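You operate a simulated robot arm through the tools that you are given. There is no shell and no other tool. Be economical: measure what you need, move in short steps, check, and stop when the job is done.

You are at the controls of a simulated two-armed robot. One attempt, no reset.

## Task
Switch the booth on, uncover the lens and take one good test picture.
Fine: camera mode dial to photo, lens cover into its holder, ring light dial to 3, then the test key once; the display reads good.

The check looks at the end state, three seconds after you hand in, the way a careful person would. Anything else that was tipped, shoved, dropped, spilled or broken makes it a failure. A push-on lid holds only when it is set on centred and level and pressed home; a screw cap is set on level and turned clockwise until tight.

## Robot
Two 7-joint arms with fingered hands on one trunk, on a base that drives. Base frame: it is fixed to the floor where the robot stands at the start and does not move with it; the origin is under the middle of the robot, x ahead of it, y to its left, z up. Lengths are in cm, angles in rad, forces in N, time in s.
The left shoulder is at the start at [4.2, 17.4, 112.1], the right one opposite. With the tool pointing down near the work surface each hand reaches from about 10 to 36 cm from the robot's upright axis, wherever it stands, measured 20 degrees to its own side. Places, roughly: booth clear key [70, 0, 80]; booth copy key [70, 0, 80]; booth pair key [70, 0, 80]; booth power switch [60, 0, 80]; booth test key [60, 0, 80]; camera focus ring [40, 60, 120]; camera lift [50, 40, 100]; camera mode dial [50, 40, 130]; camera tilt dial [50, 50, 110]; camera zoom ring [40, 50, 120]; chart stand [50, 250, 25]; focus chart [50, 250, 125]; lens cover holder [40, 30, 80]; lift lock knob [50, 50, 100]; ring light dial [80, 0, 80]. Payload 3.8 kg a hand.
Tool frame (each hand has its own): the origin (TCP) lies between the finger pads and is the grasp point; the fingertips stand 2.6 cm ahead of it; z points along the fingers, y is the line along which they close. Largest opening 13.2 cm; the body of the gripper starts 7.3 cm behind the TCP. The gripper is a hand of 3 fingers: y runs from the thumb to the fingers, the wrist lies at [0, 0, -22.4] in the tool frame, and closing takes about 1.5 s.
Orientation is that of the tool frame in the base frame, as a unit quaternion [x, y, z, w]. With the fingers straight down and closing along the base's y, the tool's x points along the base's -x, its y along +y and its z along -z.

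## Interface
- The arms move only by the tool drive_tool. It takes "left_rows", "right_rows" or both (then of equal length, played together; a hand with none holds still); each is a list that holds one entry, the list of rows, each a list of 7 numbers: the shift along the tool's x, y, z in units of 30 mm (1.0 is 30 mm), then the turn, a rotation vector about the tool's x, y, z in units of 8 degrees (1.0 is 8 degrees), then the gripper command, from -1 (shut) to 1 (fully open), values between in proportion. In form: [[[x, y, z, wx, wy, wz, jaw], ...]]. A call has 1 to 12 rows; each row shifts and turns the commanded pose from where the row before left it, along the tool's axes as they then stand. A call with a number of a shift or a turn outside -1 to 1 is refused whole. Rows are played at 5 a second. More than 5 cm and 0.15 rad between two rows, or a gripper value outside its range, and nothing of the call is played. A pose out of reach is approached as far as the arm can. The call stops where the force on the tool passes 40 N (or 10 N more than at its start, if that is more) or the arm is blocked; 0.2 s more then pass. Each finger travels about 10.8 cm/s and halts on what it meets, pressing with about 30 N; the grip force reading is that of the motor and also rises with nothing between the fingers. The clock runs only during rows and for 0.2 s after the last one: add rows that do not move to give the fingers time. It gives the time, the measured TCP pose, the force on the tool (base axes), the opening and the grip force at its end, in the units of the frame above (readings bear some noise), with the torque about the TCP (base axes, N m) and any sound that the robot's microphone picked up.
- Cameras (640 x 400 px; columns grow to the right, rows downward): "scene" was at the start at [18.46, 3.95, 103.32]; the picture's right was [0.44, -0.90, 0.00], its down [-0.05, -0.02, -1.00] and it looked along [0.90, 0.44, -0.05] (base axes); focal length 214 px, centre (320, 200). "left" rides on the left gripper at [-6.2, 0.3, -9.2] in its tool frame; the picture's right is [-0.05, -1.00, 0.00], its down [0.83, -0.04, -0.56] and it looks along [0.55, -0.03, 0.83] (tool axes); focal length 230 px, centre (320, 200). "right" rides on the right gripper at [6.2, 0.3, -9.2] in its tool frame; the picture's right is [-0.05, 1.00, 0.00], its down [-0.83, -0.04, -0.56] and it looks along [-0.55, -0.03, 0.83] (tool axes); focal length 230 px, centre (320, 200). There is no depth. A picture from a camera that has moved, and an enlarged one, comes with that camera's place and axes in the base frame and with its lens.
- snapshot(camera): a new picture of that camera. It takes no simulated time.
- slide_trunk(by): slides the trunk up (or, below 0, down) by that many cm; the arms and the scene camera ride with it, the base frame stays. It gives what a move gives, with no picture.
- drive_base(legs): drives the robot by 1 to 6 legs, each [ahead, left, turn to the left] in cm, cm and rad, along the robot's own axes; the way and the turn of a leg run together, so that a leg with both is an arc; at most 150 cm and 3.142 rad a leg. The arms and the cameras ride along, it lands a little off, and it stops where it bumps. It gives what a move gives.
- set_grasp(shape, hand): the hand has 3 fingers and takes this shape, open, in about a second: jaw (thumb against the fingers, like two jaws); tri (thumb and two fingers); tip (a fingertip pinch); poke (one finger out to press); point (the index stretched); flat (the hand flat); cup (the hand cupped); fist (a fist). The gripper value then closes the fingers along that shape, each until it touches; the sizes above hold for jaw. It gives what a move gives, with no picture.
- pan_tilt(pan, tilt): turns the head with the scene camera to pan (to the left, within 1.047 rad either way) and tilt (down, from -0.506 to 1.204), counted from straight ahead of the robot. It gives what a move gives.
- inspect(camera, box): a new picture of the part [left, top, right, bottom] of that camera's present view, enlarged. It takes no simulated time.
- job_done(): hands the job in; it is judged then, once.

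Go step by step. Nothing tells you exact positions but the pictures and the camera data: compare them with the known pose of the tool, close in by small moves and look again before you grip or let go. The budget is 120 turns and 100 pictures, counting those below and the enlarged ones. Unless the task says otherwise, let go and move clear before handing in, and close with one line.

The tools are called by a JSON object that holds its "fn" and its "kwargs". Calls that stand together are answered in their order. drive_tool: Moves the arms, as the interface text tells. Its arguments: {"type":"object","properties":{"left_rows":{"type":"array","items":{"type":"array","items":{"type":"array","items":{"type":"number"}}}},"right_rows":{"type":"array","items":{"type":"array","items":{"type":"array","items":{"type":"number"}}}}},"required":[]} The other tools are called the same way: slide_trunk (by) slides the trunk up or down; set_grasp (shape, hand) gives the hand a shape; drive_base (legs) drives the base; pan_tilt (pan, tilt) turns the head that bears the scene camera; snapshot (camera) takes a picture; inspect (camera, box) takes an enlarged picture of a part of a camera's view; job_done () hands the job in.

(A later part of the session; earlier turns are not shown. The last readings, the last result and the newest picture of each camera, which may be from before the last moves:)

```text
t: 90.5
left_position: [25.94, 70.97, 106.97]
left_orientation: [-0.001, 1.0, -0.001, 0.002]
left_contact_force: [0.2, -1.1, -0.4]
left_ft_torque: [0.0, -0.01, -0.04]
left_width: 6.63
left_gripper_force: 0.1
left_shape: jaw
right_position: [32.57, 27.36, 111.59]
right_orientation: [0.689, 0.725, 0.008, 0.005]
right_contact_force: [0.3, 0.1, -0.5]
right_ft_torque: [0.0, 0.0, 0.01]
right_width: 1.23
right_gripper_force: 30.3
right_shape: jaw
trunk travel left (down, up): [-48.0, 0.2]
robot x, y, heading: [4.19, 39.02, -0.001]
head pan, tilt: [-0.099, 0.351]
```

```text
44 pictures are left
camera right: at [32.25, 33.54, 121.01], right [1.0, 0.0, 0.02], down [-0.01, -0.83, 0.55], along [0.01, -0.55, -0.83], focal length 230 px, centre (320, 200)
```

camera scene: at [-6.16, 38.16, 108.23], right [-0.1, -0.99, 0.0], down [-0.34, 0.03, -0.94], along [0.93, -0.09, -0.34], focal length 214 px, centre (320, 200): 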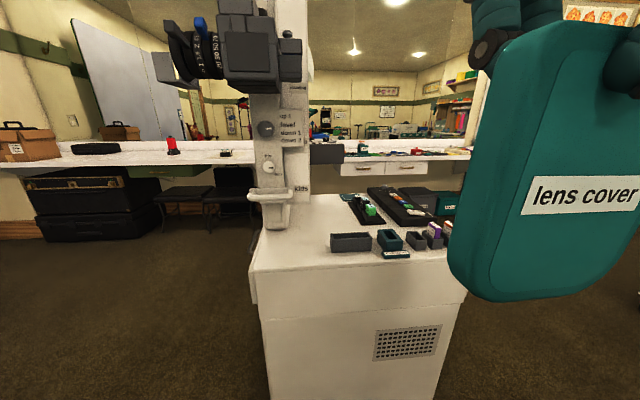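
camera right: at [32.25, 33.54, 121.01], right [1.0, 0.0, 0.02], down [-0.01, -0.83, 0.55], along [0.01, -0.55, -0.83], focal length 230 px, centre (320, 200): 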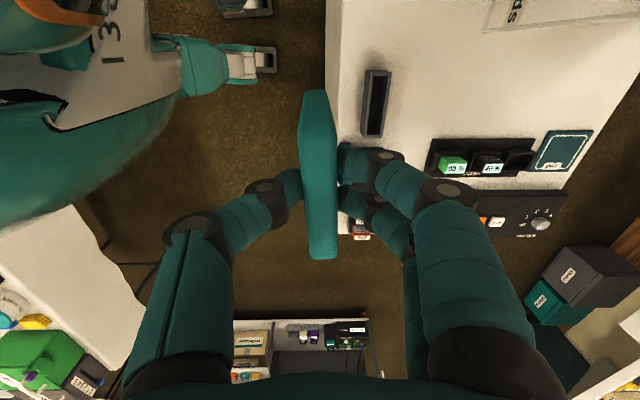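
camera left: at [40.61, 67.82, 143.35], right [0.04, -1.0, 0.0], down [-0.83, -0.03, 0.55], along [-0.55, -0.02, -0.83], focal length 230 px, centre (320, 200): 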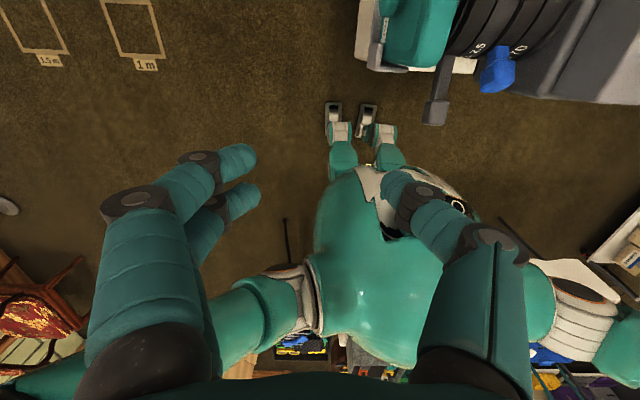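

The slot lies at about [42.6, 25.5] and parallel to y; the plate needs a ~3° turn. Moving above it.

{"fn": "drive_tool", "kwargs": {"right_rows": [[[0, 0, 0, 0.13, 0, 0.36, -1], [-0.3, 0.8, 0, 0, 0, 0, -1], [-0.33, 0.8, 0, 0, 0, 0, -1], [0, 0.8, 0, 0, 0, 0, -1], [0, 0.8, 0, 0, 0, 0, -1], [0, 0.15, 0, 0, 0, 0, -1]]]}}

{"fn": "snapshot", "kwargs": {"camera": "right"}}

{"fn": "snapshot", "kwargs": {"camera": "scene"}}

```text
t: 92.0
left_position: [25.97, 70.92, 106.98]
left_orientation: [-0.001, 1.0, -0.001, 0.002]
left_contact_force: [-0.3, -0.2, 0.2]
left_ft_torque: [0.0, 0.0, 0.02]
left_width: 6.66
left_gripper_force: 0.0
left_shape: jaw
right_position: [42.65, 25.51, 111.69]
right_orientation: [0.707, 0.707, 0.001, -0.003]
right_contact_force: [-0.2, -0.6, -0.1]
right_ft_torque: [0.01, -0.01, -0.01]
right_width: 1.25
right_gripper_force: 30.5
right_shape: jaw
trunk travel left (down, up): [-48.0, 0.2]
robot x, y, heading: [4.31, 38.93, -0.0]
head pan, tilt: [-0.099, 0.351]
```

```text
43 pictures are left
camera right: at [42.82, 31.68, 120.99], right [1.0, -0.05, 0.0], down [-0.04, -0.83, 0.55], along [-0.03, -0.55, -0.83], focal length 230 px, centre (320, 200)
```

right: 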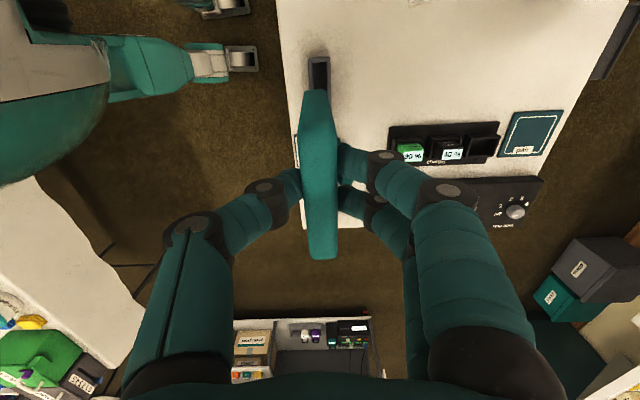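

```text
42 pictures are left
camera scene: at [24.29, 38.21, 108.24], right [-0.1, -1.0, 0.0], down [-0.34, 0.03, -0.94], along [0.93, -0.09, -0.34], focal length 214 px, centre (320, 200)
```

scene: 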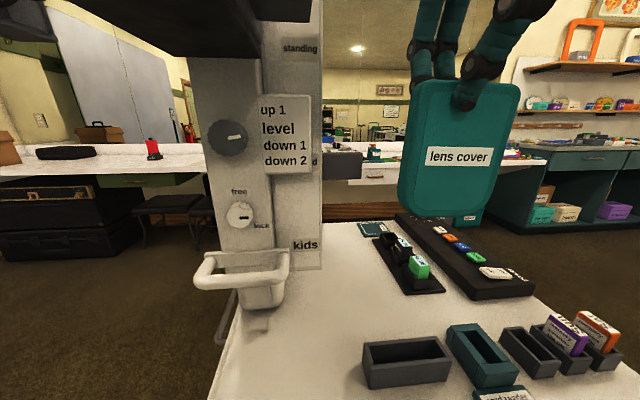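

Close. Zooming in on the slot visible behind the plate to check x and y alignment.

{"fn": "inspect", "kwargs": {"camera": "right", "box": [270, 30, 370, 130]}}

{"fn": "inspect", "kwargs": {"camera": "scene", "box": [350, 80, 530, 395]}}

```text
4.00 times, centred on (320, 80) of right
camera zoom: at [42.82, 31.68, 120.99], right [1.0, -0.05, 0.0], down [-0.04, -0.83, 0.55], along [-0.03, -0.55, -0.83], focal length 920 px, centre (320, 680)
```

zoom: 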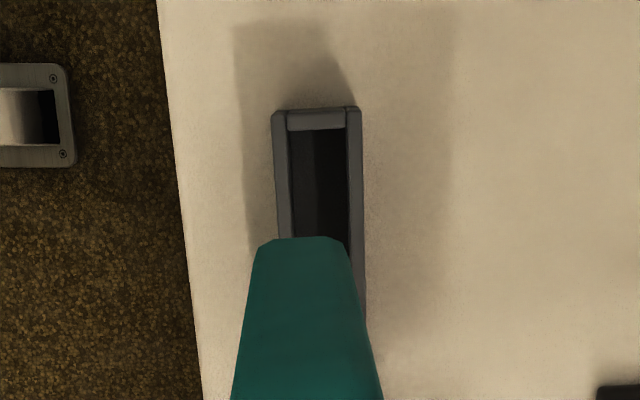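

```text
1.27 times, centred on (440, 238) of scene
camera zoom: at [24.29, 38.21, 108.24], right [-0.1, -1.0, 0.0], down [-0.34, 0.03, -0.94], along [0.93, -0.09, -0.34], focal length 272 px, centre (168, 152)
```

zoom: 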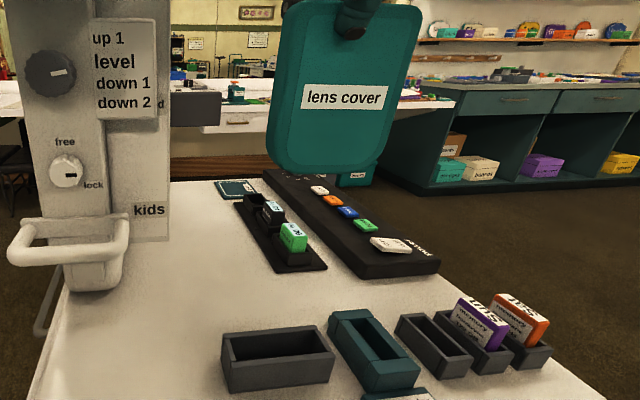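

Slot inner width ≈2.3, x within 0.2 cm; y needs −0.5 cm. Correcting, slightly levelling, and lowering to just above the rim.

{"fn": "drive_tool", "kwargs": {"right_rows": [[[-0.18, 0.05, 0.3, 0, 0.15, 0, -1], [0, 0, 1, 0, 0, 0, -1], [0, 0, 1, 0, 0, 0, -1], [0, 0, 1, 0, 0, 0, -1], [0, 0, 1, 0, 0, 0, -1], [0, 0, 1, 0, 0, 0, -1], [0, 0, 0.4, 0, 0, 0, -1]]]}}

{"fn": "inspect", "kwargs": {"camera": "right", "box": [240, 40, 400, 200]}}

{"fn": "inspect", "kwargs": {"camera": "scene", "box": [340, 250, 500, 400]}}

```text
t: 93.5
left_position: [25.98, 70.97, 107.14]
left_orientation: [-0.001, 1.0, -0.002, 0.001]
left_contact_force: [-0.7, -0.2, -0.1]
left_ft_torque: [0.0, 0.01, 0.0]
left_width: 6.65
left_gripper_force: 0.0
left_shape: jaw
right_position: [42.81, 25.32, 94.42]
right_orientation: [0.707, 0.707, 0.009, -0.008]
right_contact_force: [1.1, 0.5, -0.2]
right_ft_torque: [0.03, 0.02, 0.0]
right_width: 1.22
right_gripper_force: 30.0
right_shape: jaw
trunk travel left (down, up): [-48.0, 0.2]
robot x, y, heading: [4.45, 39.22, 0.003]
head pan, tilt: [-0.099, 0.351]
```

```text
2.50 times, centred on (320, 120) of right
camera zoom: at [42.97, 31.32, 103.95], right [1.0, -0.05, 0.0], down [-0.04, -0.84, 0.53], along [-0.03, -0.53, -0.85], focal length 575 px, centre (320, 400)
```

zoom: 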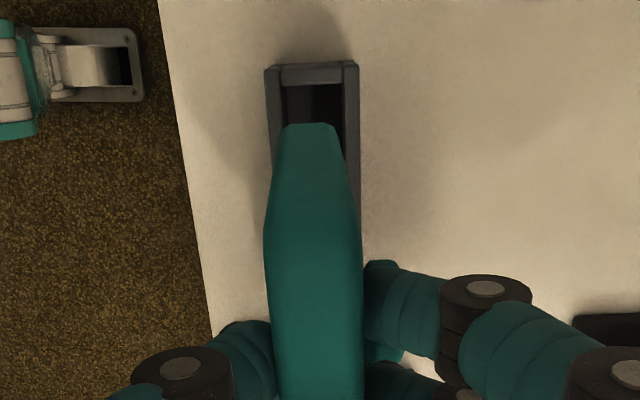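

```text
2.67 times, centred on (420, 325) of scene
camera zoom: at [24.31, 38.21, 108.23], right [-0.1, -1.0, 0.0], down [-0.34, 0.03, -0.94], along [0.93, -0.09, -0.34], focal length 572 px, centre (53, -133)
```

zoom: 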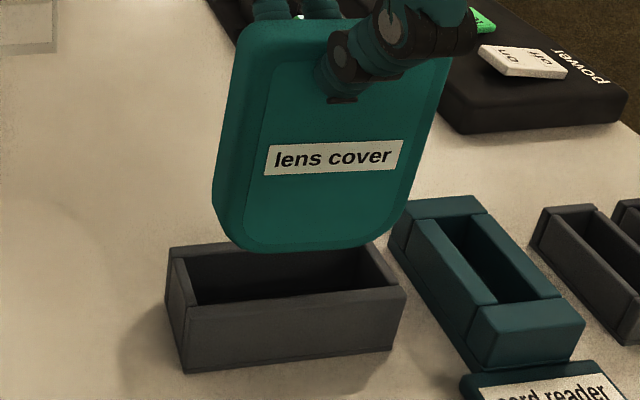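

The plate is level and nearly lined up; it needs +0.4 cm in y and +0.1 in x. Lowering to the rim.

{"fn": "drive_tool", "kwargs": {"right_rows": [[[0.13, 0.03, 0, 0, 0, 0, -1], [-0.01, 0, 0.4, 0, 0, 0, -1], [-0.01, 0, 0.4, 0, 0, 0, -1]]]}}

{"fn": "inspect", "kwargs": {"camera": "right", "box": [240, 40, 400, 200]}}

{"fn": "inspect", "kwargs": {"camera": "scene", "box": [340, 250, 500, 400]}}

```text
t: 94.3
left_position: [25.8, 70.96, 107.05]
left_orientation: [-0.001, 1.0, 0.0, 0.002]
left_contact_force: [0.2, 0.2, 0.6]
left_ft_torque: [0.0, -0.02, -0.02]
left_width: 6.63
left_gripper_force: 0.0
left_shape: jaw
right_position: [42.85, 25.78, 92.13]
right_orientation: [0.707, 0.707, 0.008, -0.01]
right_contact_force: [0.0, -0.5, -0.3]
right_ft_torque: [0.01, 0.0, 0.01]
right_width: 1.23
right_gripper_force: 29.4
right_shape: jaw
trunk travel left (down, up): [-48.0, 0.2]
robot x, y, heading: [3.93, 39.21, -0.002]
head pan, tilt: [-0.099, 0.351]
```

```text
2.50 times, centred on (320, 120) of right
camera zoom: at [42.98, 31.71, 101.63], right [1.0, -0.05, 0.0], down [-0.04, -0.84, 0.53], along [-0.03, -0.53, -0.85], focal length 575 px, centre (320, 400)
```

zoom: 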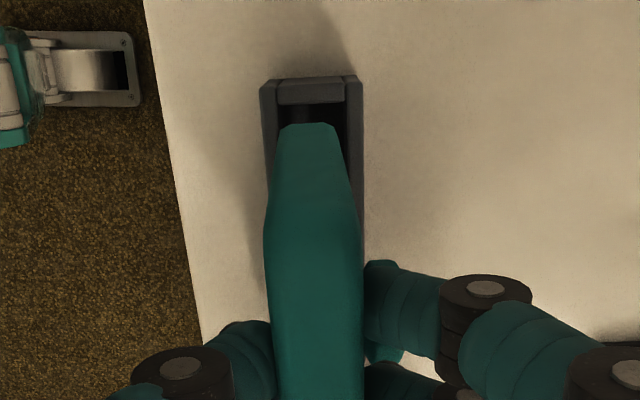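

```text
2.67 times, centred on (420, 325) of scene
camera zoom: at [24.32, 38.21, 108.23], right [-0.1, -1.0, 0.0], down [-0.34, 0.03, -0.94], along [0.93, -0.09, -0.34], focal length 572 px, centre (53, -133)
```

zoom: 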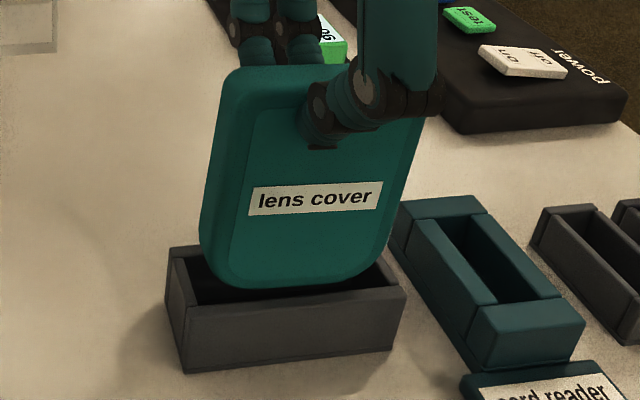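

Nearly there: shift 0.3 cm to +y, 0.1 to +x, and lower into the slot.

{"fn": "drive_tool", "kwargs": {"right_rows": [[[0.1, 0.04, 0, 0, 0, 0, -1], [-0.008, 0, 0.3, 0, 0, 0, -1], [-0.008, 0, 0.3, 0, 0, 0, -1], [-0.005, 0, 0.2, 0, 0, 0, -1]]]}}

{"fn": "inspect", "kwargs": {"camera": "right", "box": [240, 40, 400, 200]}}

{"fn": "inspect", "kwargs": {"camera": "scene", "box": [340, 250, 500, 400]}}

```text
t: 95.3
left_position: [25.94, 70.84, 107.15]
left_orientation: [-0.001, 1.0, -0.001, 0.002]
left_contact_force: [-0.6, -1.3, 0.3]
left_ft_torque: [-0.01, -0.02, 0.01]
left_width: 6.63
left_gripper_force: 0.1
left_shape: jaw
right_position: [42.9, 26.11, 89.72]
right_orientation: [0.707, 0.707, 0.008, -0.009]
right_contact_force: [0.8, 0.0, -0.2]
right_ft_torque: [0.0, -0.03, -0.02]
right_width: 1.24
right_gripper_force: 29.9
right_shape: jaw
trunk travel left (down, up): [-48.0, 0.2]
robot x, y, heading: [4.31, 39.59, -0.0]
head pan, tilt: [-0.099, 0.351]
```

```text
2.50 times, centred on (320, 120) of right
camera zoom: at [43.12, 32.05, 99.25], right [1.0, -0.05, 0.0], down [-0.04, -0.84, 0.53], along [-0.03, -0.53, -0.85], focal length 575 px, centre (320, 400)
```

zoom: 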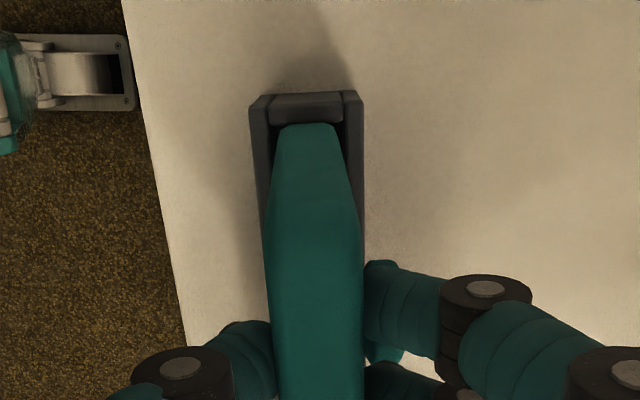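

```text
2.67 times, centred on (420, 325) of scene
camera zoom: at [24.31, 38.21, 108.23], right [-0.1, -1.0, 0.0], down [-0.34, 0.03, -0.94], along [0.93, -0.09, -0.34], focal length 572 px, centre (53, -133)
```

zoom: 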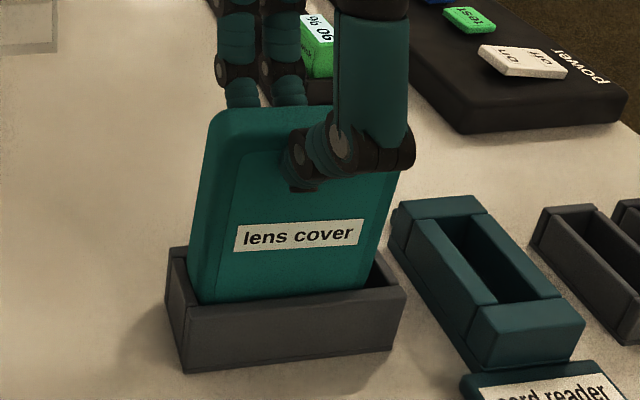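

It's entering the slot cleanly. Continuing down until it seats.

{"fn": "drive_tool", "kwargs": {"right_rows": [[[-0.035, 0, 0.2, 0, 0, 0, -1], [-0.007, 0, 0.25, 0, 0, 0, -1], [-0.007, 0, 0.25, 0, 0, 0, -1], [-0.005, 0, 0.2, 0, 0, 0, -1]]]}}

{"fn": "inspect", "kwargs": {"camera": "scene", "box": [340, 250, 500, 400]}}

```text
t: 96.3
left_position: [25.84, 70.91, 107.26]
left_orientation: [0.0, 1.0, -0.001, 0.003]
left_contact_force: [0.1, -0.1, -0.6]
left_ft_torque: [0.02, 0.0, 0.03]
left_width: 6.64
left_gripper_force: 0.0
left_shape: jaw
right_position: [43.29, 26.5, 88.21]
right_orientation: [0.705, 0.709, 0.02, -0.007]
right_contact_force: [-1.9, 0.2, 28.9]
right_ft_torque: [-0.05, 0.14, 0.02]
right_width: 1.55
right_gripper_force: 30.1
right_shape: jaw
trunk travel left (down, up): [-48.0, 0.2]
robot x, y, heading: [4.08, 39.39, 0.0]
head pan, tilt: [-0.099, 0.351]
stopped in row 4 (right hand): the force on the tool passed its limit at 45 N (the readings are from after the stop); the commanded pose is now the measured one
```

```text
2.67 times, centred on (420, 325) of scene
camera zoom: at [24.22, 38.2, 108.28], right [-0.1, -1.0, 0.0], down [-0.34, 0.03, -0.94], along [0.93, -0.09, -0.34], focal length 572 px, centre (53, -133)
```

zoom: 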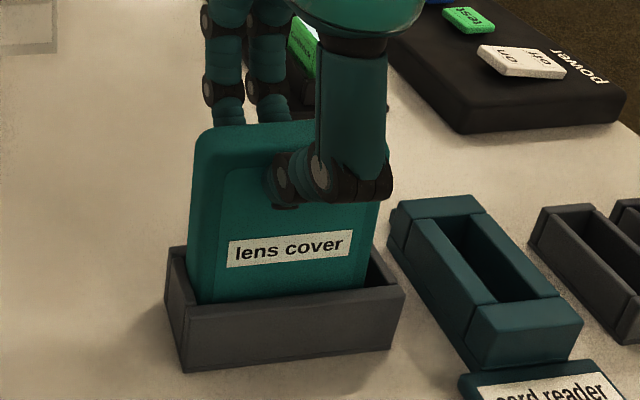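

It stopped at 45 N about 3 cm into the slot. Checking from the hand camera whether it's seated or caught.

{"fn": "inspect", "kwargs": {"camera": "right", "box": [220, 40, 420, 270]}}

```text
1.74 times, centred on (320, 155) of right
camera zoom: at [43.28, 32.23, 97.75], right [1.0, -0.05, 0.02], down [-0.05, -0.85, 0.52], along [-0.01, -0.52, -0.85], focal length 400 px, centre (320, 278)
```

zoom: 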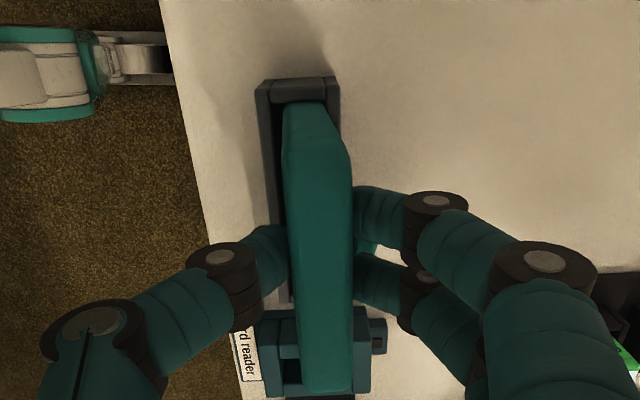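

I'll ease the grip slightly, keeping the fingers around it as a guard, and see how it sits.

{"fn": "drive_tool", "kwargs": {"right_rows": [[[0, 0, 0, 0, 0, 0, -0.75], [0, 0, 0, 0, 0, 0, -0.6], [0, 0, 0, 0, 0, 0, -0.5], [0, 0, 0, 0, 0, 0, -0.5]]]}}

{"fn": "inspect", "kwargs": {"camera": "right", "box": [220, 40, 420, 270]}}

{"fn": "inspect", "kwargs": {"camera": "scene", "box": [340, 250, 500, 400]}}

```text
t: 97.3
left_position: [25.96, 70.96, 107.02]
left_orientation: [-0.001, 1.0, -0.001, 0.002]
left_contact_force: [-0.2, -0.1, 0.8]
left_ft_torque: [0.01, 0.02, 0.01]
left_width: 6.63
left_gripper_force: 0.0
left_shape: jaw
right_position: [43.07, 26.25, 87.71]
right_orientation: [0.706, 0.708, 0.014, -0.009]
right_contact_force: [0.5, -1.0, -0.1]
right_ft_torque: [0.01, 0.0, 0.0]
right_width: 3.25
right_gripper_force: 0.1
right_shape: jaw
trunk travel left (down, up): [-48.0, 0.2]
robot x, y, heading: [4.32, 39.28, 0.008]
head pan, tilt: [-0.099, 0.351]
```

```text
1.74 times, centred on (320, 155) of right
camera zoom: at [43.25, 32.15, 97.2], right [1.0, -0.05, 0.01], down [-0.04, -0.85, 0.53], along [-0.02, -0.53, -0.85], focal length 400 px, centre (320, 278)
```

zoom: 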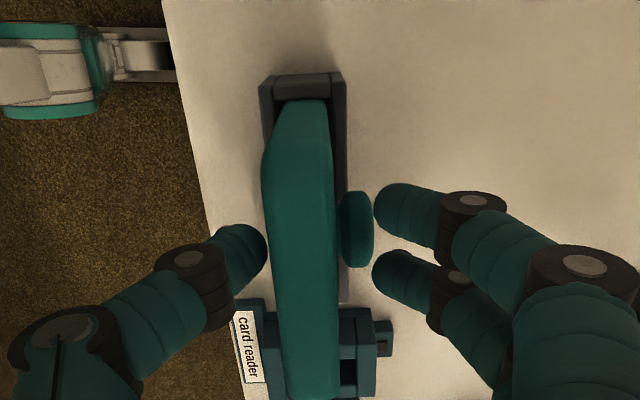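

```text
2.67 times, centred on (420, 325) of scene
camera zoom: at [24.33, 38.22, 108.22], right [-0.1, -1.0, 0.0], down [-0.34, 0.03, -0.94], along [0.93, -0.09, -0.34], focal length 572 px, centre (53, -133)
```

zoom: 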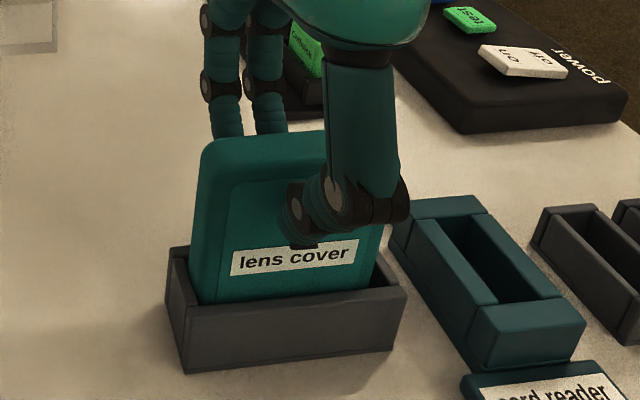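

The cover dropped home and stands freely in its holder. Opening and lifting the hand straight up.

{"fn": "drive_tool", "kwargs": {"right_rows": [[[0, 0, 0, 0, 0, 0, -0.2], [0, 0, 0, 0, 0, 0, -0.1], [0, 0.05, -0.5, 0, 0, 0, -0.1], [0, 0, -1, 0, 0, 0, -0.1], [0, 0, -1, 0, 0, 0, -0.1], [0, 0, -1, 0, 0, 0, -0.1], [0, 0, -1, 0, 0, 0, -0.1]]]}}

{"fn": "snapshot", "kwargs": {"camera": "right"}}

{"fn": "inspect", "kwargs": {"camera": "scene", "box": [340, 220, 520, 400]}}

```text
t: 98.9
left_position: [25.92, 71.0, 107.08]
left_orientation: [-0.001, 1.0, -0.001, 0.001]
left_contact_force: [0.2, -0.9, 0.1]
left_ft_torque: [0.02, 0.01, -0.05]
left_width: 6.66
left_gripper_force: 0.0
left_shape: jaw
right_position: [43.14, 25.84, 101.27]
right_orientation: [0.706, 0.708, 0.015, -0.009]
right_contact_force: [0.3, -0.9, -0.9]
right_ft_torque: [-0.04, -0.02, 0.0]
right_width: 5.89
right_gripper_force: 0.1
right_shape: jaw
trunk travel left (down, up): [-48.0, 0.2]
robot x, y, heading: [4.1, 39.44, 0.007]
head pan, tilt: [-0.099, 0.351]
```

```text
29 pictures are left
camera right: at [43.33, 31.71, 110.8], right [1.0, -0.05, 0.01], down [-0.04, -0.85, 0.53], along [-0.02, -0.53, -0.85], focal length 230 px, centre (320, 200)
```

right: 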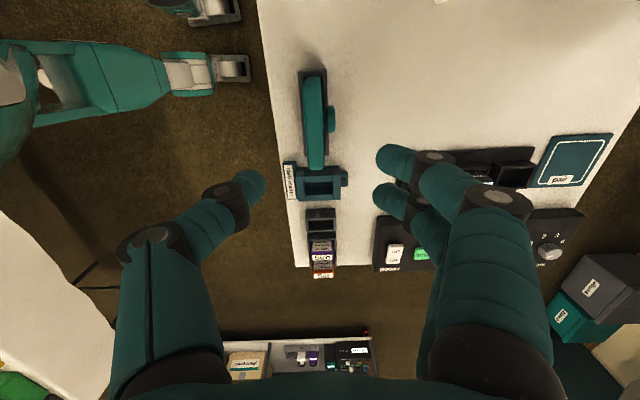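

```text
2.22 times, centred on (430, 310) of scene
camera zoom: at [24.29, 38.24, 108.24], right [-0.1, -1.0, 0.0], down [-0.34, 0.03, -0.94], along [0.93, -0.09, -0.34], focal length 477 px, centre (76, -44)
```

zoom: 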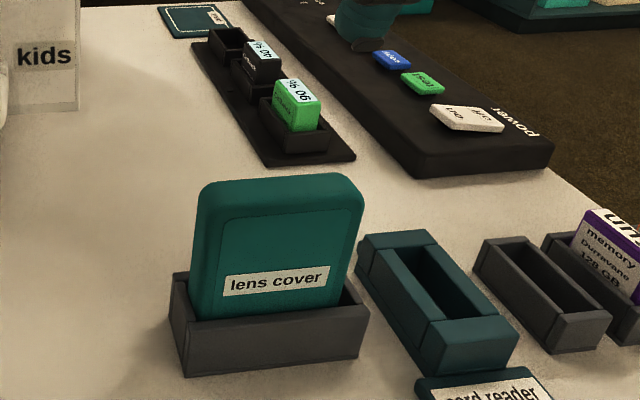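

The lens cover is properly in its holder. The key panel (x≈57–85, y≈−3) needs reaching from the desk's right side, so I'll drive around: back, right, forward, turn left.

{"fn": "drive_tool", "kwargs": {"right_rows": [[[0, -1, -0.2, 0, 0, 0, 0], [0, -1, -0.2, 0, 0, 0, 0], [0, -1, 0, 0, 0, -1, 0], [0, -1, 0, 0, 0, -1, 0], [0, 0, 0, 0, 0, -1, 0], [0, 0, 0, 0, 0, -1, 0], [0, 0, 0, 0, 0, -1, 0], [0, 0, 0, 0, 0, -1, 0], [0, 0, 0, 0, 0, -1, 0], [0, 0, 0, 0, 0, -1, 0], [0, 0, 0, 0, 0, -1, 0], [0, 0, 0, 0, 0, -1, 0]]]}}

{"fn": "drive_base", "kwargs": {"legs": [[-28, 0, 0], [0, -104, 0]]}}

{"fn": "pan_tilt", "kwargs": {"pan": 0.2, "tilt": 0.35}}

{"fn": "snapshot", "kwargs": {"camera": "scene"}}

```text
t: 101.5
left_position: [26.02, 70.96, 107.07]
left_orientation: [0.0, 1.0, -0.001, 0.002]
left_contact_force: [0.7, -0.2, -0.1]
left_ft_torque: [0.02, -0.01, 0.02]
left_width: 6.64
left_gripper_force: 0.0
left_shape: jaw
right_position: [31.13, 25.41, 102.3]
right_orientation: [0.085, 0.996, 0.016, 0.002]
right_contact_force: [-0.3, -0.5, -0.8]
right_ft_torque: [-0.01, -0.01, 0.0]
right_width: 6.54
right_gripper_force: 0.1
right_shape: jaw
trunk travel left (down, up): [-48.0, 0.2]
robot x, y, heading: [3.82, 38.82, 0.002]
head pan, tilt: [-0.099, 0.351]
```

```text
t: 112.5
left_position: [-1.96, -33.44, 107.06]
left_orientation: [0.001, 1.0, -0.001, 0.002]
left_contact_force: [-0.6, -0.1, -0.9]
left_ft_torque: [0.02, 0.03, 0.03]
left_width: 6.64
left_gripper_force: 0.1
left_shape: jaw
right_position: [3.01, -79.0, 102.31]
right_orientation: [0.087, 0.996, 0.018, 0.003]
right_contact_force: [-0.3, 0.4, -0.1]
right_ft_torque: [-0.02, -0.02, -0.01]
right_width: 6.54
right_gripper_force: 0.1
right_shape: jaw
trunk travel left (down, up): [-48.0, 0.2]
robot x, y, heading: [-23.77, -65.14, -0.001]
head pan, tilt: [-0.099, 0.351]
```

```text
t: 113.3
left_position: [-2.03, -33.44, 107.06]
left_orientation: [0.001, 1.0, -0.002, 0.001]
left_contact_force: [0.1, -0.4, 0.3]
left_ft_torque: [0.0, 0.02, -0.01]
left_width: 6.65
left_gripper_force: 0.0
left_shape: jaw
right_position: [3.06, -78.88, 102.41]
right_orientation: [0.087, 0.996, 0.017, 0.003]
right_contact_force: [0.3, 0.6, -0.6]
right_ft_torque: [0.02, 0.03, -0.01]
right_width: 6.56
right_gripper_force: 0.1
right_shape: jaw
trunk travel left (down, up): [-48.0, 0.2]
robot x, y, heading: [-24.11, -65.08, -0.004]
head pan, tilt: [0.201, 0.351]
```

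```text
27 pictures are left
camera scene: at [-3.91, -63.35, 108.23], right [0.2, -0.98, 0.0], down [-0.34, -0.07, -0.94], along [0.92, 0.19, -0.34], focal length 214 px, centre (320, 200)
```

scene: 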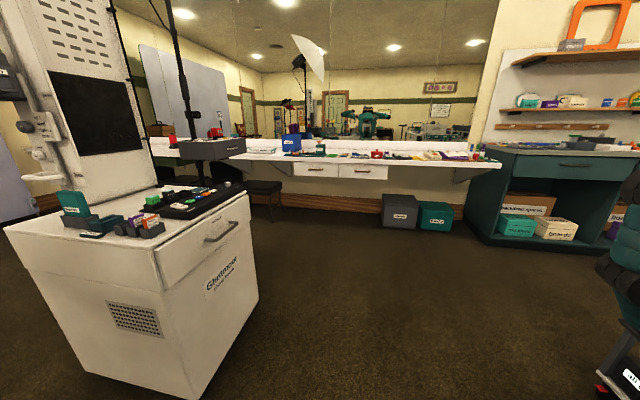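

The floor ahead is free. Driving forward to x≈68 and turning left to face the panel.

{"fn": "drive_base", "kwargs": {"legs": [[92, 0, 0], [0, 0, 1.571], [14, 0, 0]]}}

{"fn": "pan_tilt", "kwargs": {"pan": 0.0, "tilt": 0.6}}

{"fn": "snapshot", "kwargs": {"camera": "scene"}}

```text
t: 122.9
left_position: [37.07, -29.3, 107.2]
left_orientation: [-0.703, 0.711, 0.001, 0.002]
left_contact_force: [0.6, -0.2, 0.6]
left_ft_torque: [-0.03, 0.02, 0.01]
left_width: 6.65
left_gripper_force: 0.2
left_shape: jaw
right_position: [82.81, -24.61, 102.34]
right_orientation: [-0.639, 0.769, 0.014, -0.01]
right_contact_force: [-0.1, -0.3, -0.1]
right_ft_torque: [0.0, 0.0, 0.01]
right_width: 6.54
right_gripper_force: 0.1
right_shape: jaw
trunk travel left (down, up): [-48.0, 0.2]
robot x, y, heading: [68.31, -51.42, 1.561]
head pan, tilt: [0.201, 0.351]
```

```text
t: 123.7
left_position: [37.14, -29.36, 107.04]
left_orientation: [-0.703, 0.711, 0.0, 0.001]
left_contact_force: [0.1, -0.7, 0.0]
left_ft_torque: [0.02, 0.04, 0.02]
left_width: 6.67
left_gripper_force: 0.1
left_shape: jaw
right_position: [82.84, -24.69, 102.29]
right_orientation: [-0.639, 0.769, 0.015, -0.01]
right_contact_force: [-0.1, 0.0, 0.0]
right_ft_torque: [-0.05, 0.0, 0.02]
right_width: 6.54
right_gripper_force: 0.0
right_shape: jaw
trunk travel left (down, up): [-48.0, 0.2]
robot x, y, heading: [68.99, -51.65, 1.562]
head pan, tilt: [0.0, 0.6]
```

```text
26 pictures are left
camera scene: at [68.83, -31.87, 105.96], right [1.0, -0.01, 0.0], down [-0.01, -0.56, -0.83], along [0.01, 0.83, -0.56], focal length 214 px, centre (320, 200)
```

scene: 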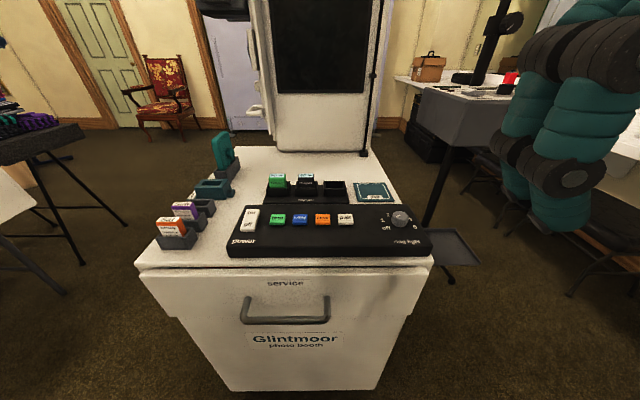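

Perfect view of the panel. Zooming in on it for the rocker state and dial labels.

{"fn": "inspect", "kwargs": {"camera": "scene", "box": [220, 190, 440, 270]}}

{"fn": "inspect", "kwargs": {"camera": "scene", "box": [360, 195, 440, 250]}}

```text
2.91 times, centred on (330, 230) of scene
camera zoom: at [68.83, -31.87, 105.96], right [1.0, -0.01, 0.0], down [-0.01, -0.56, -0.83], along [0.01, 0.83, -0.56], focal length 624 px, centre (291, 113)
```

zoom: 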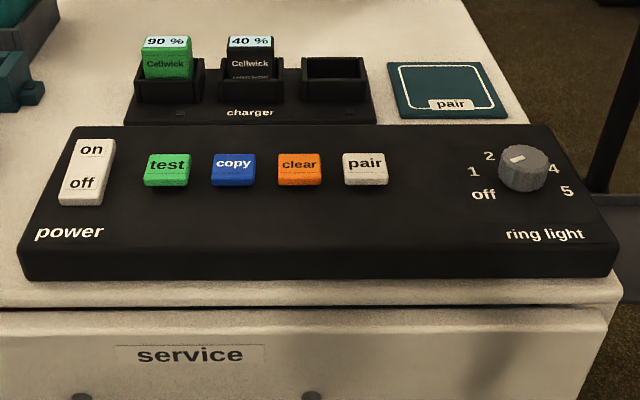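

```text
7.27 times, centred on (400, 222) of scene
camera zoom: at [68.83, -31.87, 105.96], right [1.0, -0.01, 0.0], down [-0.01, -0.56, -0.83], along [0.01, 0.83, -0.56], focal length 1560 px, centre (-262, 36)
```

zoom: 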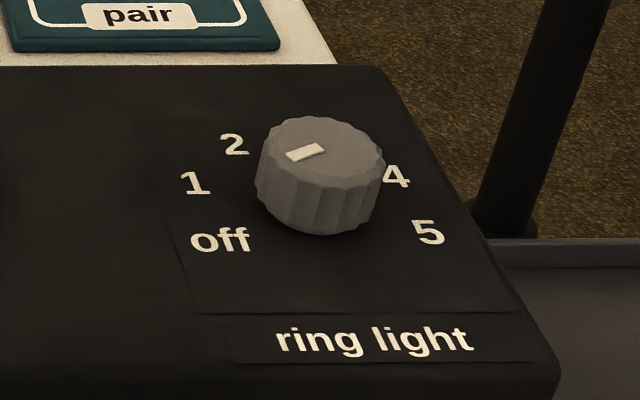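

Rocker shows off; panel lies at z≈80: power ≈[55.8, 0.3], test ≈[61, 0.3], ring dial ≈[83.4, −1.9]. I'll drive 11 cm closer.

{"fn": "drive_base", "kwargs": {"legs": [[11, 0, 0.009]]}}

{"fn": "drive_tool", "kwargs": {"right_rows": [[[-0.8, 0, 0, 0, 0, -0.6, 0], [-0.8, 0, 0, 0, 0, -0.6, 0], [-0.8, 0, 0, 0, 0, 0, 0]]]}}

{"fn": "snapshot", "kwargs": {"camera": "right"}}

```text
t: 124.9
left_position: [36.96, -18.76, 107.04]
left_orientation: [-0.707, 0.707, 0.001, 0.002]
left_contact_force: [-0.1, 0.5, 0.1]
left_ft_torque: [-0.01, 0.02, -0.01]
left_width: 6.67
left_gripper_force: 0.0
left_shape: jaw
right_position: [82.54, -13.65, 102.26]
right_orientation: [-0.643, 0.766, 0.015, -0.01]
right_contact_force: [-0.4, -0.3, 0.1]
right_ft_torque: [0.04, 0.01, 0.02]
right_width: 6.54
right_gripper_force: 0.1
right_shape: jaw
trunk travel left (down, up): [-48.0, 0.2]
robot x, y, heading: [68.72, -40.76, 1.569]
head pan, tilt: [0.0, 0.6]
```

```text
t: 125.7
left_position: [36.99, -18.76, 107.13]
left_orientation: [-0.706, 0.708, 0.0, 0.002]
left_contact_force: [1.3, -0.6, 0.2]
left_ft_torque: [0.01, 0.01, 0.0]
left_width: 6.65
left_gripper_force: 0.0
left_shape: jaw
right_position: [83.22, -6.53, 102.18]
right_orientation: [-0.705, 0.709, 0.015, -0.009]
right_contact_force: [-0.4, 0.0, 0.1]
right_ft_torque: [0.03, 0.03, 0.0]
right_width: 6.53
right_gripper_force: 0.1
right_shape: jaw
trunk travel left (down, up): [-48.0, 0.2]
robot x, y, heading: [68.63, -40.41, 1.57]
head pan, tilt: [0.0, 0.6]
```

```text
23 pictures are left
camera right: at [83.09, -12.75, 111.59], right [-1.0, 0.06, 0.03], down [0.06, 0.83, 0.56], along [0.0, 0.56, -0.83], focal length 230 px, centre (320, 200)
```

right: 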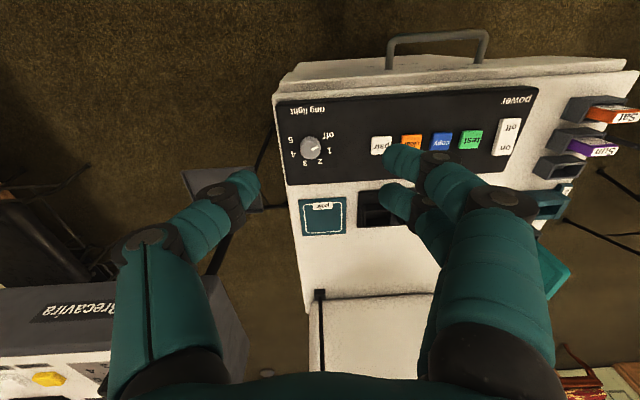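

{"fn": "inspect", "kwargs": {"camera": "right", "box": [275, 120, 345, 175]}}

```text
7.27 times, centred on (310, 148) of right
camera zoom: at [83.09, -12.75, 111.59], right [-1.0, 0.06, 0.03], down [0.06, 0.83, 0.56], along [0.0, 0.56, -0.83], focal length 1673 px, centre (393, 582)
```

zoom: 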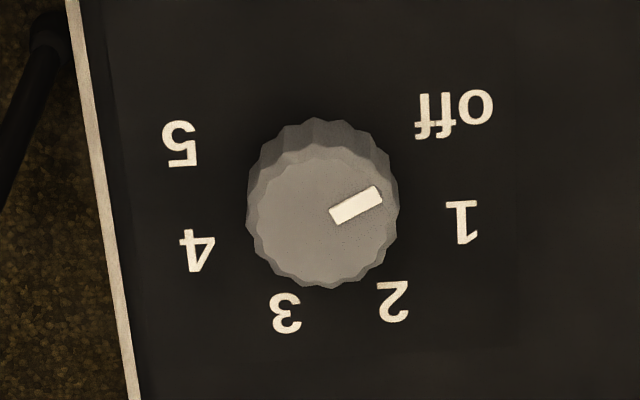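

Dial mark points at "off"; "3" is about 145° clockwise. Dial centre ≈[84, −1]. Moving over it, levelling the hand.

{"fn": "drive_tool", "kwargs": {"right_rows": [[[0, 0, 0, 0.24, 0, 0, 0], [-0.9, -0.3, 0, 0, 0, 0, 0], [-0.9, 0, 0, 0, 0, 0, 0], [0, 0, 1, 0, 0, 0, 0], [0, 0, 1, 0, 0, 0, 0], [0, 0, 0.7, 0, 0, 0, 0]]]}}

{"fn": "inspect", "kwargs": {"camera": "right", "box": [220, 80, 420, 220]}}

```text
t: 127.1
left_position: [37.07, -18.7, 106.95]
left_orientation: [-0.706, 0.708, 0.001, 0.002]
left_contact_force: [0.2, 0.5, 0.1]
left_ft_torque: [0.03, -0.02, 0.03]
left_width: 6.65
left_gripper_force: 0.0
left_shape: jaw
right_position: [84.19, -1.03, 94.17]
right_orientation: [-0.705, 0.709, 0.003, 0.003]
right_contact_force: [1.3, 0.7, 0.1]
right_ft_torque: [0.0, -0.01, 0.01]
right_width: 6.52
right_gripper_force: 0.0
right_shape: jaw
trunk travel left (down, up): [-48.0, 0.2]
robot x, y, heading: [68.57, -40.61, 1.571]
head pan, tilt: [0.0, 0.6]
```

```text
2.86 times, centred on (320, 150) of right
camera zoom: at [83.74, -7.22, 103.49], right [-1.0, 0.06, 0.0], down [0.05, 0.83, 0.56], along [0.03, 0.56, -0.83], focal length 657 px, centre (320, 343)
```

zoom: 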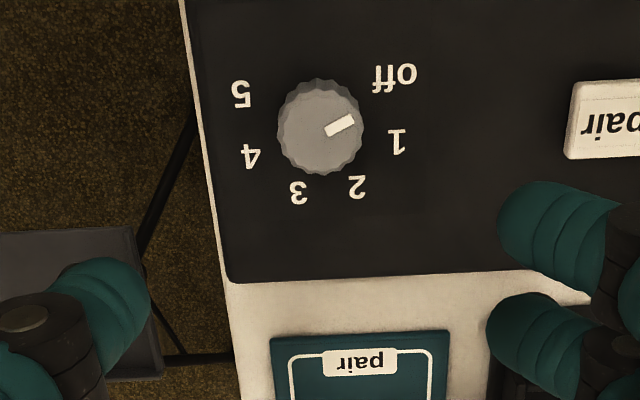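

Well centred. Descending to grip height while pre-turning the hand −24°.

{"fn": "drive_tool", "kwargs": {"right_rows": [[[0, 0, 1, 0, 0, -0.75, -0.2], [0, 0, 1, 0, 0, -0.75, -0.2], [0, 0, 0.9, 0, 0, -0.75, -0.2], [0, 0, 0.5, 0, 0, -0.75, -0.2], [0, 0, 0, 0, 0, 0, -0.5], [0, 0, 0, 0, 0, 0, -0.6], [0, 0, 0, 0, 0, 0, -0.6]]]}}

{"fn": "inspect", "kwargs": {"camera": "right", "box": [200, 80, 440, 230]}}

```text
t: 128.7
left_position: [36.99, -18.79, 107.03]
left_orientation: [-0.707, 0.708, 0.0, 0.002]
left_contact_force: [0.1, 0.5, 0.1]
left_ft_torque: [0.01, 0.0, 0.03]
left_width: 6.67
left_gripper_force: 0.1
left_shape: jaw
right_position: [84.19, -0.75, 84.22]
right_orientation: [0.837, -0.547, -0.002, -0.003]
right_contact_force: [-1.0, 0.3, -0.4]
right_ft_torque: [0.0, -0.01, 0.0]
right_width: 2.69
right_gripper_force: 0.1
right_shape: jaw
trunk travel left (down, up): [-48.0, 0.2]
robot x, y, heading: [68.55, -40.63, 1.566]
head pan, tilt: [0.0, 0.6]
```

```text
2.67 times, centred on (320, 155) of right
camera zoom: at [86.21, -6.77, 93.42], right [-0.94, -0.35, 0.0], down [-0.29, 0.77, 0.56], along [-0.2, 0.53, -0.83], focal length 614 px, centre (320, 320)
```

zoom: 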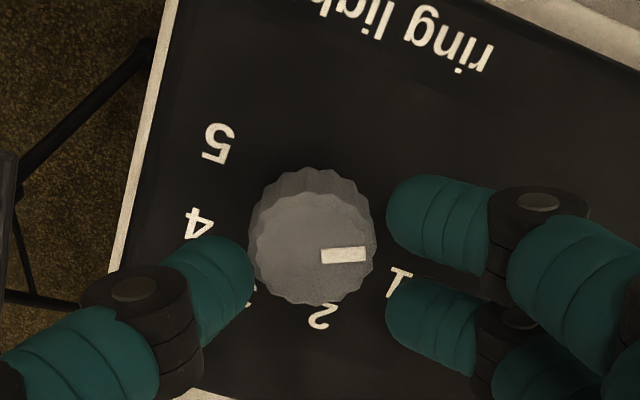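

Knob is between the fingers. Closing and turning 48° clockwise, then releasing.

{"fn": "drive_tool", "kwargs": {"right_rows": [[[0.03, 0, 0.07, 0, 0, 0, -0.6], [0, 0, 0, 0, 0, 0, -1], [0, 0, 0, 0, 0, 0, -1], [0, 0, 0, 0, 0, 0, -1], [0, 0, 0, 0, 0, 1, -1], [0, 0, 0, 0, 0, 1, -1], [0, 0, 0, 0, 0, 1, -1], [0, 0, 0, 0, 0, 1, -1], [0, 0, 0, 0, 0, 1, -1], [0, 0, 0, 0, 0, 1, -1], [0, 0, 0, 0, 0, 0, -0.5], [0, 0, 0, 0, 0, 0, -0.5]]]}}

{"fn": "drive_tool", "kwargs": {"right_rows": [[[0, 0, 0, 0, 0, -1, -0.5], [0, 0, 0, 0, 0, -1, -0.5], [0, 0, 0, 0, 0, -1, -0.5], [0, 0, 0, 0, 0, -1, -0.5], [0, 0, 0, 0, 0, -1, -0.5], [0, 0, 0, 0, 0, -1, -0.5], [0, 0, 0, 0, 0, 0, -0.5]]]}}

{"fn": "inspect", "kwargs": {"camera": "right", "box": [200, 80, 440, 230]}}

```text
t: 131.3
left_position: [37.01, -18.68, 107.05]
left_orientation: [-0.707, 0.708, 0.0, 0.001]
left_contact_force: [0.1, 1.2, -1.3]
left_ft_torque: [0.0, 0.01, 0.01]
left_width: 6.63
left_gripper_force: 0.1
left_shape: jaw
right_position: [84.16, -1.03, 83.92]
right_orientation: [-0.542, 0.84, 0.004, 0.002]
right_contact_force: [0.1, -0.6, -1.1]
right_ft_torque: [0.0, 0.0, 0.02]
right_width: 3.26
right_gripper_force: 0.0
right_shape: jaw
trunk travel left (down, up): [-48.0, 0.2]
robot x, y, heading: [68.69, -40.63, 1.568]
head pan, tilt: [0.0, 0.6]
```

```text
t: 132.9
left_position: [37.06, -18.73, 107.0]
left_orientation: [-0.706, 0.708, 0.001, 0.003]
left_contact_force: [0.1, 0.3, 0.3]
left_ft_torque: [0.01, 0.01, -0.03]
left_width: 6.64
left_gripper_force: 0.0
left_shape: jaw
right_position: [84.27, -1.03, 83.89]
right_orientation: [0.838, -0.546, -0.002, -0.004]
right_contact_force: [0.7, -0.5, 0.3]
right_ft_torque: [-0.02, 0.0, -0.01]
right_width: 3.29
right_gripper_force: 0.2
right_shape: jaw
trunk travel left (down, up): [-48.0, 0.2]
robot x, y, heading: [68.52, -40.69, 1.568]
head pan, tilt: [0.0, 0.6]
```

```text
2.67 times, centred on (320, 155) of right
camera zoom: at [86.28, -6.82, 93.15], right [-0.93, -0.36, 0.0], down [-0.3, 0.77, 0.56], along [-0.2, 0.53, -0.83], focal length 614 px, centre (320, 320)
```

zoom: 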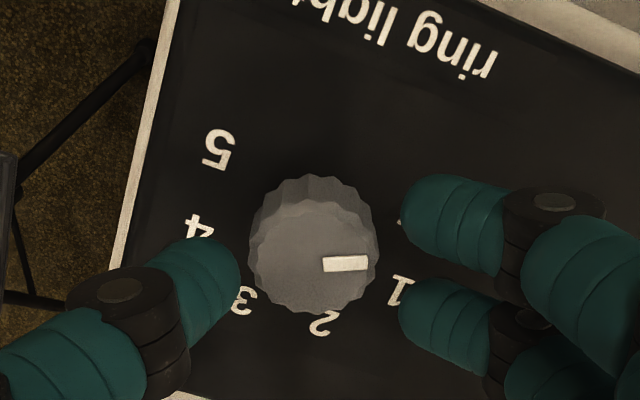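

The knob didn't turn — grip probably slipped near its top. Lowering 0.7 cm, gripping, and turning a little to check.

{"fn": "drive_tool", "kwargs": {"right_rows": [[[0.05, 0, 0.23, 0, 0, 0, -0.5], [0, 0, 0, 0, 0, 0, -0.8], [0, 0, 0, 0, 0, 0, -1], [0, 0, 0, 0, 0, 0, -1], [0, 0, 0, 0, 0, 0, -1]]]}}

{"fn": "inspect", "kwargs": {"camera": "right", "box": [200, 80, 440, 230]}}

```text
t: 134.1
left_position: [37.08, -18.92, 106.99]
left_orientation: [-0.707, 0.708, 0.001, 0.003]
left_contact_force: [0.1, 0.6, 0.0]
left_ft_torque: [0.04, -0.01, 0.02]
left_width: 6.66
left_gripper_force: 0.0
left_shape: jaw
right_position: [84.23, -1.19, 83.33]
right_orientation: [0.837, -0.547, -0.002, -0.004]
right_contact_force: [1.6, -3.7, 10.7]
right_ft_torque: [-0.05, -0.12, -0.06]
right_width: 1.08
right_gripper_force: 30.5
right_shape: jaw
trunk travel left (down, up): [-48.0, 0.2]
robot x, y, heading: [68.55, -40.37, 1.568]
head pan, tilt: [0.0, 0.6]
```

```text
2.67 times, centred on (320, 155) of right
camera zoom: at [86.32, -7.06, 92.54], right [-0.94, -0.35, 0.0], down [-0.29, 0.77, 0.56], along [-0.2, 0.53, -0.83], focal length 614 px, centre (320, 320)
```

zoom: 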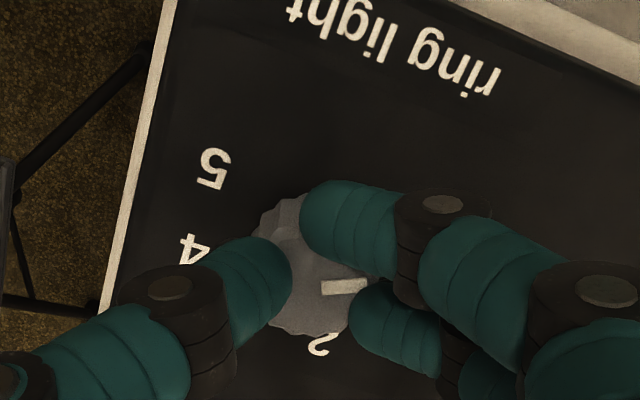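

The fingers ride on the knob's top; need to be lower. Opening, lowering 0.8 cm and regripping.

{"fn": "drive_tool", "kwargs": {"right_rows": [[[0, 0, 0, 0, 0, 0, -0.4], [0, 0, 0, 0, 0, 0, -0.3], [0, 0, 0.27, 0, 0, 0, -0.3], [0, 0, 0, 0, 0, 0, -0.6], [0, 0, 0, 0, 0, 0, -0.8], [0, 0, 0, 0, 0, 0, -1], [0, 0, 0, 0, 0, 0, -1]]]}}

{"fn": "inspect", "kwargs": {"camera": "right", "box": [200, 80, 440, 230]}}

```text
t: 135.7
left_position: [37.13, -18.75, 107.01]
left_orientation: [-0.707, 0.707, 0.0, 0.001]
left_contact_force: [0.5, -0.7, -0.9]
left_ft_torque: [0.0, 0.05, 0.02]
left_width: 6.66
left_gripper_force: 0.0
left_shape: jaw
right_position: [84.32, -1.25, 82.25]
right_orientation: [0.837, -0.547, -0.002, -0.003]
right_contact_force: [5.2, -2.5, -2.1]
right_ft_torque: [-0.06, -0.1, -0.07]
right_width: 1.56
right_gripper_force: 30.1
right_shape: jaw
trunk travel left (down, up): [-48.0, 0.2]
robot x, y, heading: [68.4, -40.56, 1.568]
head pan, tilt: [0.0, 0.6]
```

```text
2.67 times, centred on (320, 155) of right
camera zoom: at [86.4, -7.02, 91.59], right [-0.94, -0.35, 0.0], down [-0.29, 0.77, 0.56], along [-0.19, 0.53, -0.83], focal length 614 px, centre (320, 320)
```

zoom: 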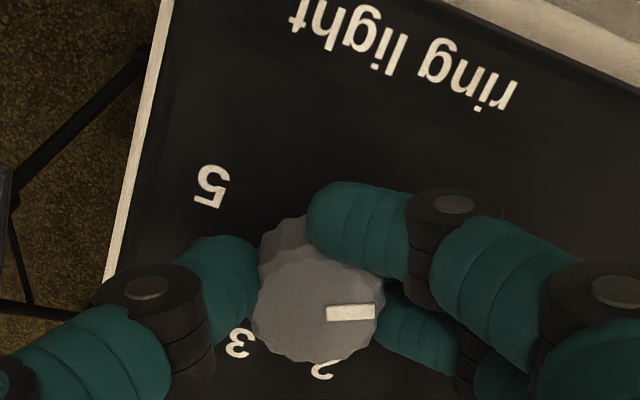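

The knob sits a bit off-centre between the two fingers. Opening, shifting 0.4 cm, regripping.

{"fn": "drive_tool", "kwargs": {"right_rows": [[[0, 0, 0, 0, 0, 0, -0.4], [0, 0, 0, 0, 0, 0, -0.3], [-0.14, 0, 0, 0, 0, 0, -0.3], [0, 0, 0, 0, 0, 0, -0.6], [0, 0, 0, 0, 0, 0, -0.8], [0, 0, 0, 0, 0, 0, -1], [0, 0, 0, 0, 0, 0, -1]]]}}

{"fn": "inspect", "kwargs": {"camera": "right", "box": [200, 80, 440, 230]}}

```text
t: 137.3
left_position: [36.92, -18.75, 106.98]
left_orientation: [-0.706, 0.708, 0.001, 0.002]
left_contact_force: [0.4, 0.5, -0.3]
left_ft_torque: [-0.01, -0.05, 0.02]
left_width: 6.63
left_gripper_force: 0.0
left_shape: jaw
right_position: [84.11, -0.59, 82.32]
right_orientation: [0.837, -0.547, -0.002, -0.004]
right_contact_force: [2.4, 1.3, -1.5]
right_ft_torque: [0.07, -0.05, -0.08]
right_width: 1.81
right_gripper_force: 30.3
right_shape: jaw
trunk travel left (down, up): [-48.0, 0.2]
robot x, y, heading: [68.71, -40.92, 1.566]
head pan, tilt: [0.0, 0.6]
```

```text
2.67 times, centred on (320, 155) of right
camera zoom: at [86.19, -6.55, 91.64], right [-0.94, -0.35, 0.0], down [-0.29, 0.77, 0.56], along [-0.2, 0.53, -0.83], focal length 614 px, centre (320, 320)
```

zoom: 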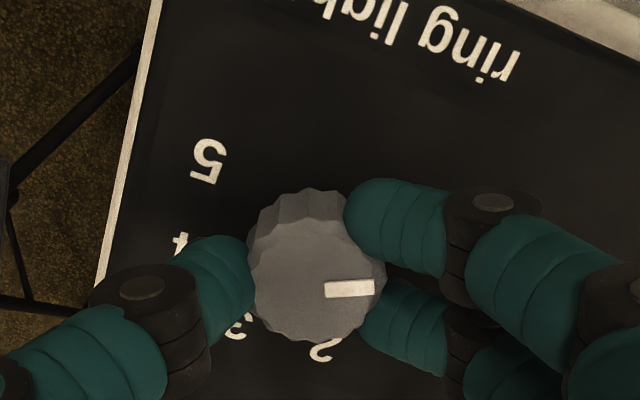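

Good three-point grip now. Turning 48°, releasing, and swinging back.

{"fn": "drive_tool", "kwargs": {"right_rows": [[[0, 0, 0, 0, 0, 1, -1], [0, 0, 0, 0, 0, 1, -1], [0, 0, 0, 0, 0, 1, -1], [0, 0, 0, 0, 0, 1, -1], [0, 0, 0, 0, 0, 1, -1], [0, 0, 0, 0, 0, 1, -1], [0, 0, 0, 0, 0, 0, -1], [0, 0, 0, 0, 0, 0, -0.4], [0, 0, 0, 0, 0, 0, -0.3]]]}}

{"fn": "drive_tool", "kwargs": {"right_rows": [[[0, 0, 0, 0, 0, -1, -0.3], [0, 0, 0, 0, 0, -1, -0.3], [0, 0, 0, 0, 0, -1, -0.3], [0, 0, 0, 0, 0, -1, -0.3], [0, 0, 0, 0, 0, -1, -0.3], [0, 0, 0, 0, 0, -1, -0.3], [0, 0, 0, 0, 0, 0, -0.3]]]}}

{"fn": "inspect", "kwargs": {"camera": "right", "box": [200, 80, 440, 230]}}

```text
t: 139.3
left_position: [36.99, -18.79, 107.07]
left_orientation: [0.707, -0.707, -0.001, -0.001]
left_contact_force: [-1.1, -0.4, 0.1]
left_ft_torque: [0.02, -0.06, -0.01]
left_width: 6.66
left_gripper_force: 0.1
left_shape: jaw
right_position: [84.1, -0.91, 82.34]
right_orientation: [-0.543, 0.84, 0.003, 0.002]
right_contact_force: [-1.1, -0.1, -0.3]
right_ft_torque: [-0.03, 0.02, -0.02]
right_width: 4.58
right_gripper_force: 0.0
right_shape: jaw
trunk travel left (down, up): [-48.0, 0.2]
robot x, y, heading: [68.81, -40.32, 1.568]
head pan, tilt: [0.0, 0.6]
```

```text
t: 140.9
left_position: [37.03, -18.8, 107.01]
left_orientation: [-0.707, 0.708, 0.0, 0.003]
left_contact_force: [0.3, -0.8, 0.0]
left_ft_torque: [0.01, 0.02, 0.02]
left_width: 6.66
left_gripper_force: 0.0
left_shape: jaw
right_position: [84.13, -0.74, 82.35]
right_orientation: [0.838, -0.546, -0.002, -0.004]
right_contact_force: [-0.2, -0.3, 1.1]
right_ft_torque: [0.01, -0.03, 0.02]
right_width: 4.57
right_gripper_force: 0.1
right_shape: jaw
trunk travel left (down, up): [-48.0, 0.2]
robot x, y, heading: [68.66, -40.36, 1.569]
head pan, tilt: [0.0, 0.6]
```

```text
2.67 times, centred on (320, 155) of right
camera zoom: at [86.15, -6.58, 91.66], right [-0.93, -0.36, 0.0], down [-0.3, 0.77, 0.56], along [-0.2, 0.53, -0.83], focal length 614 px, centre (320, 320)
```

zoom: 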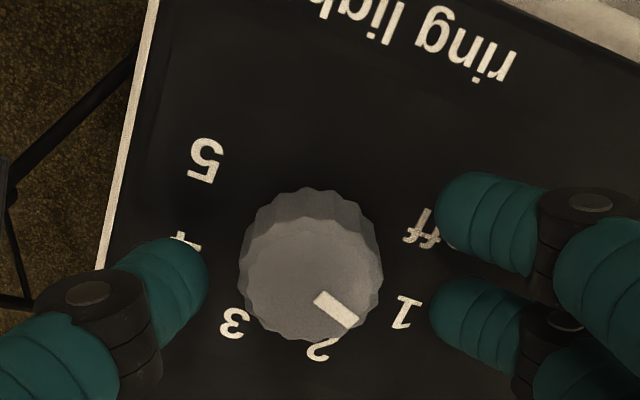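

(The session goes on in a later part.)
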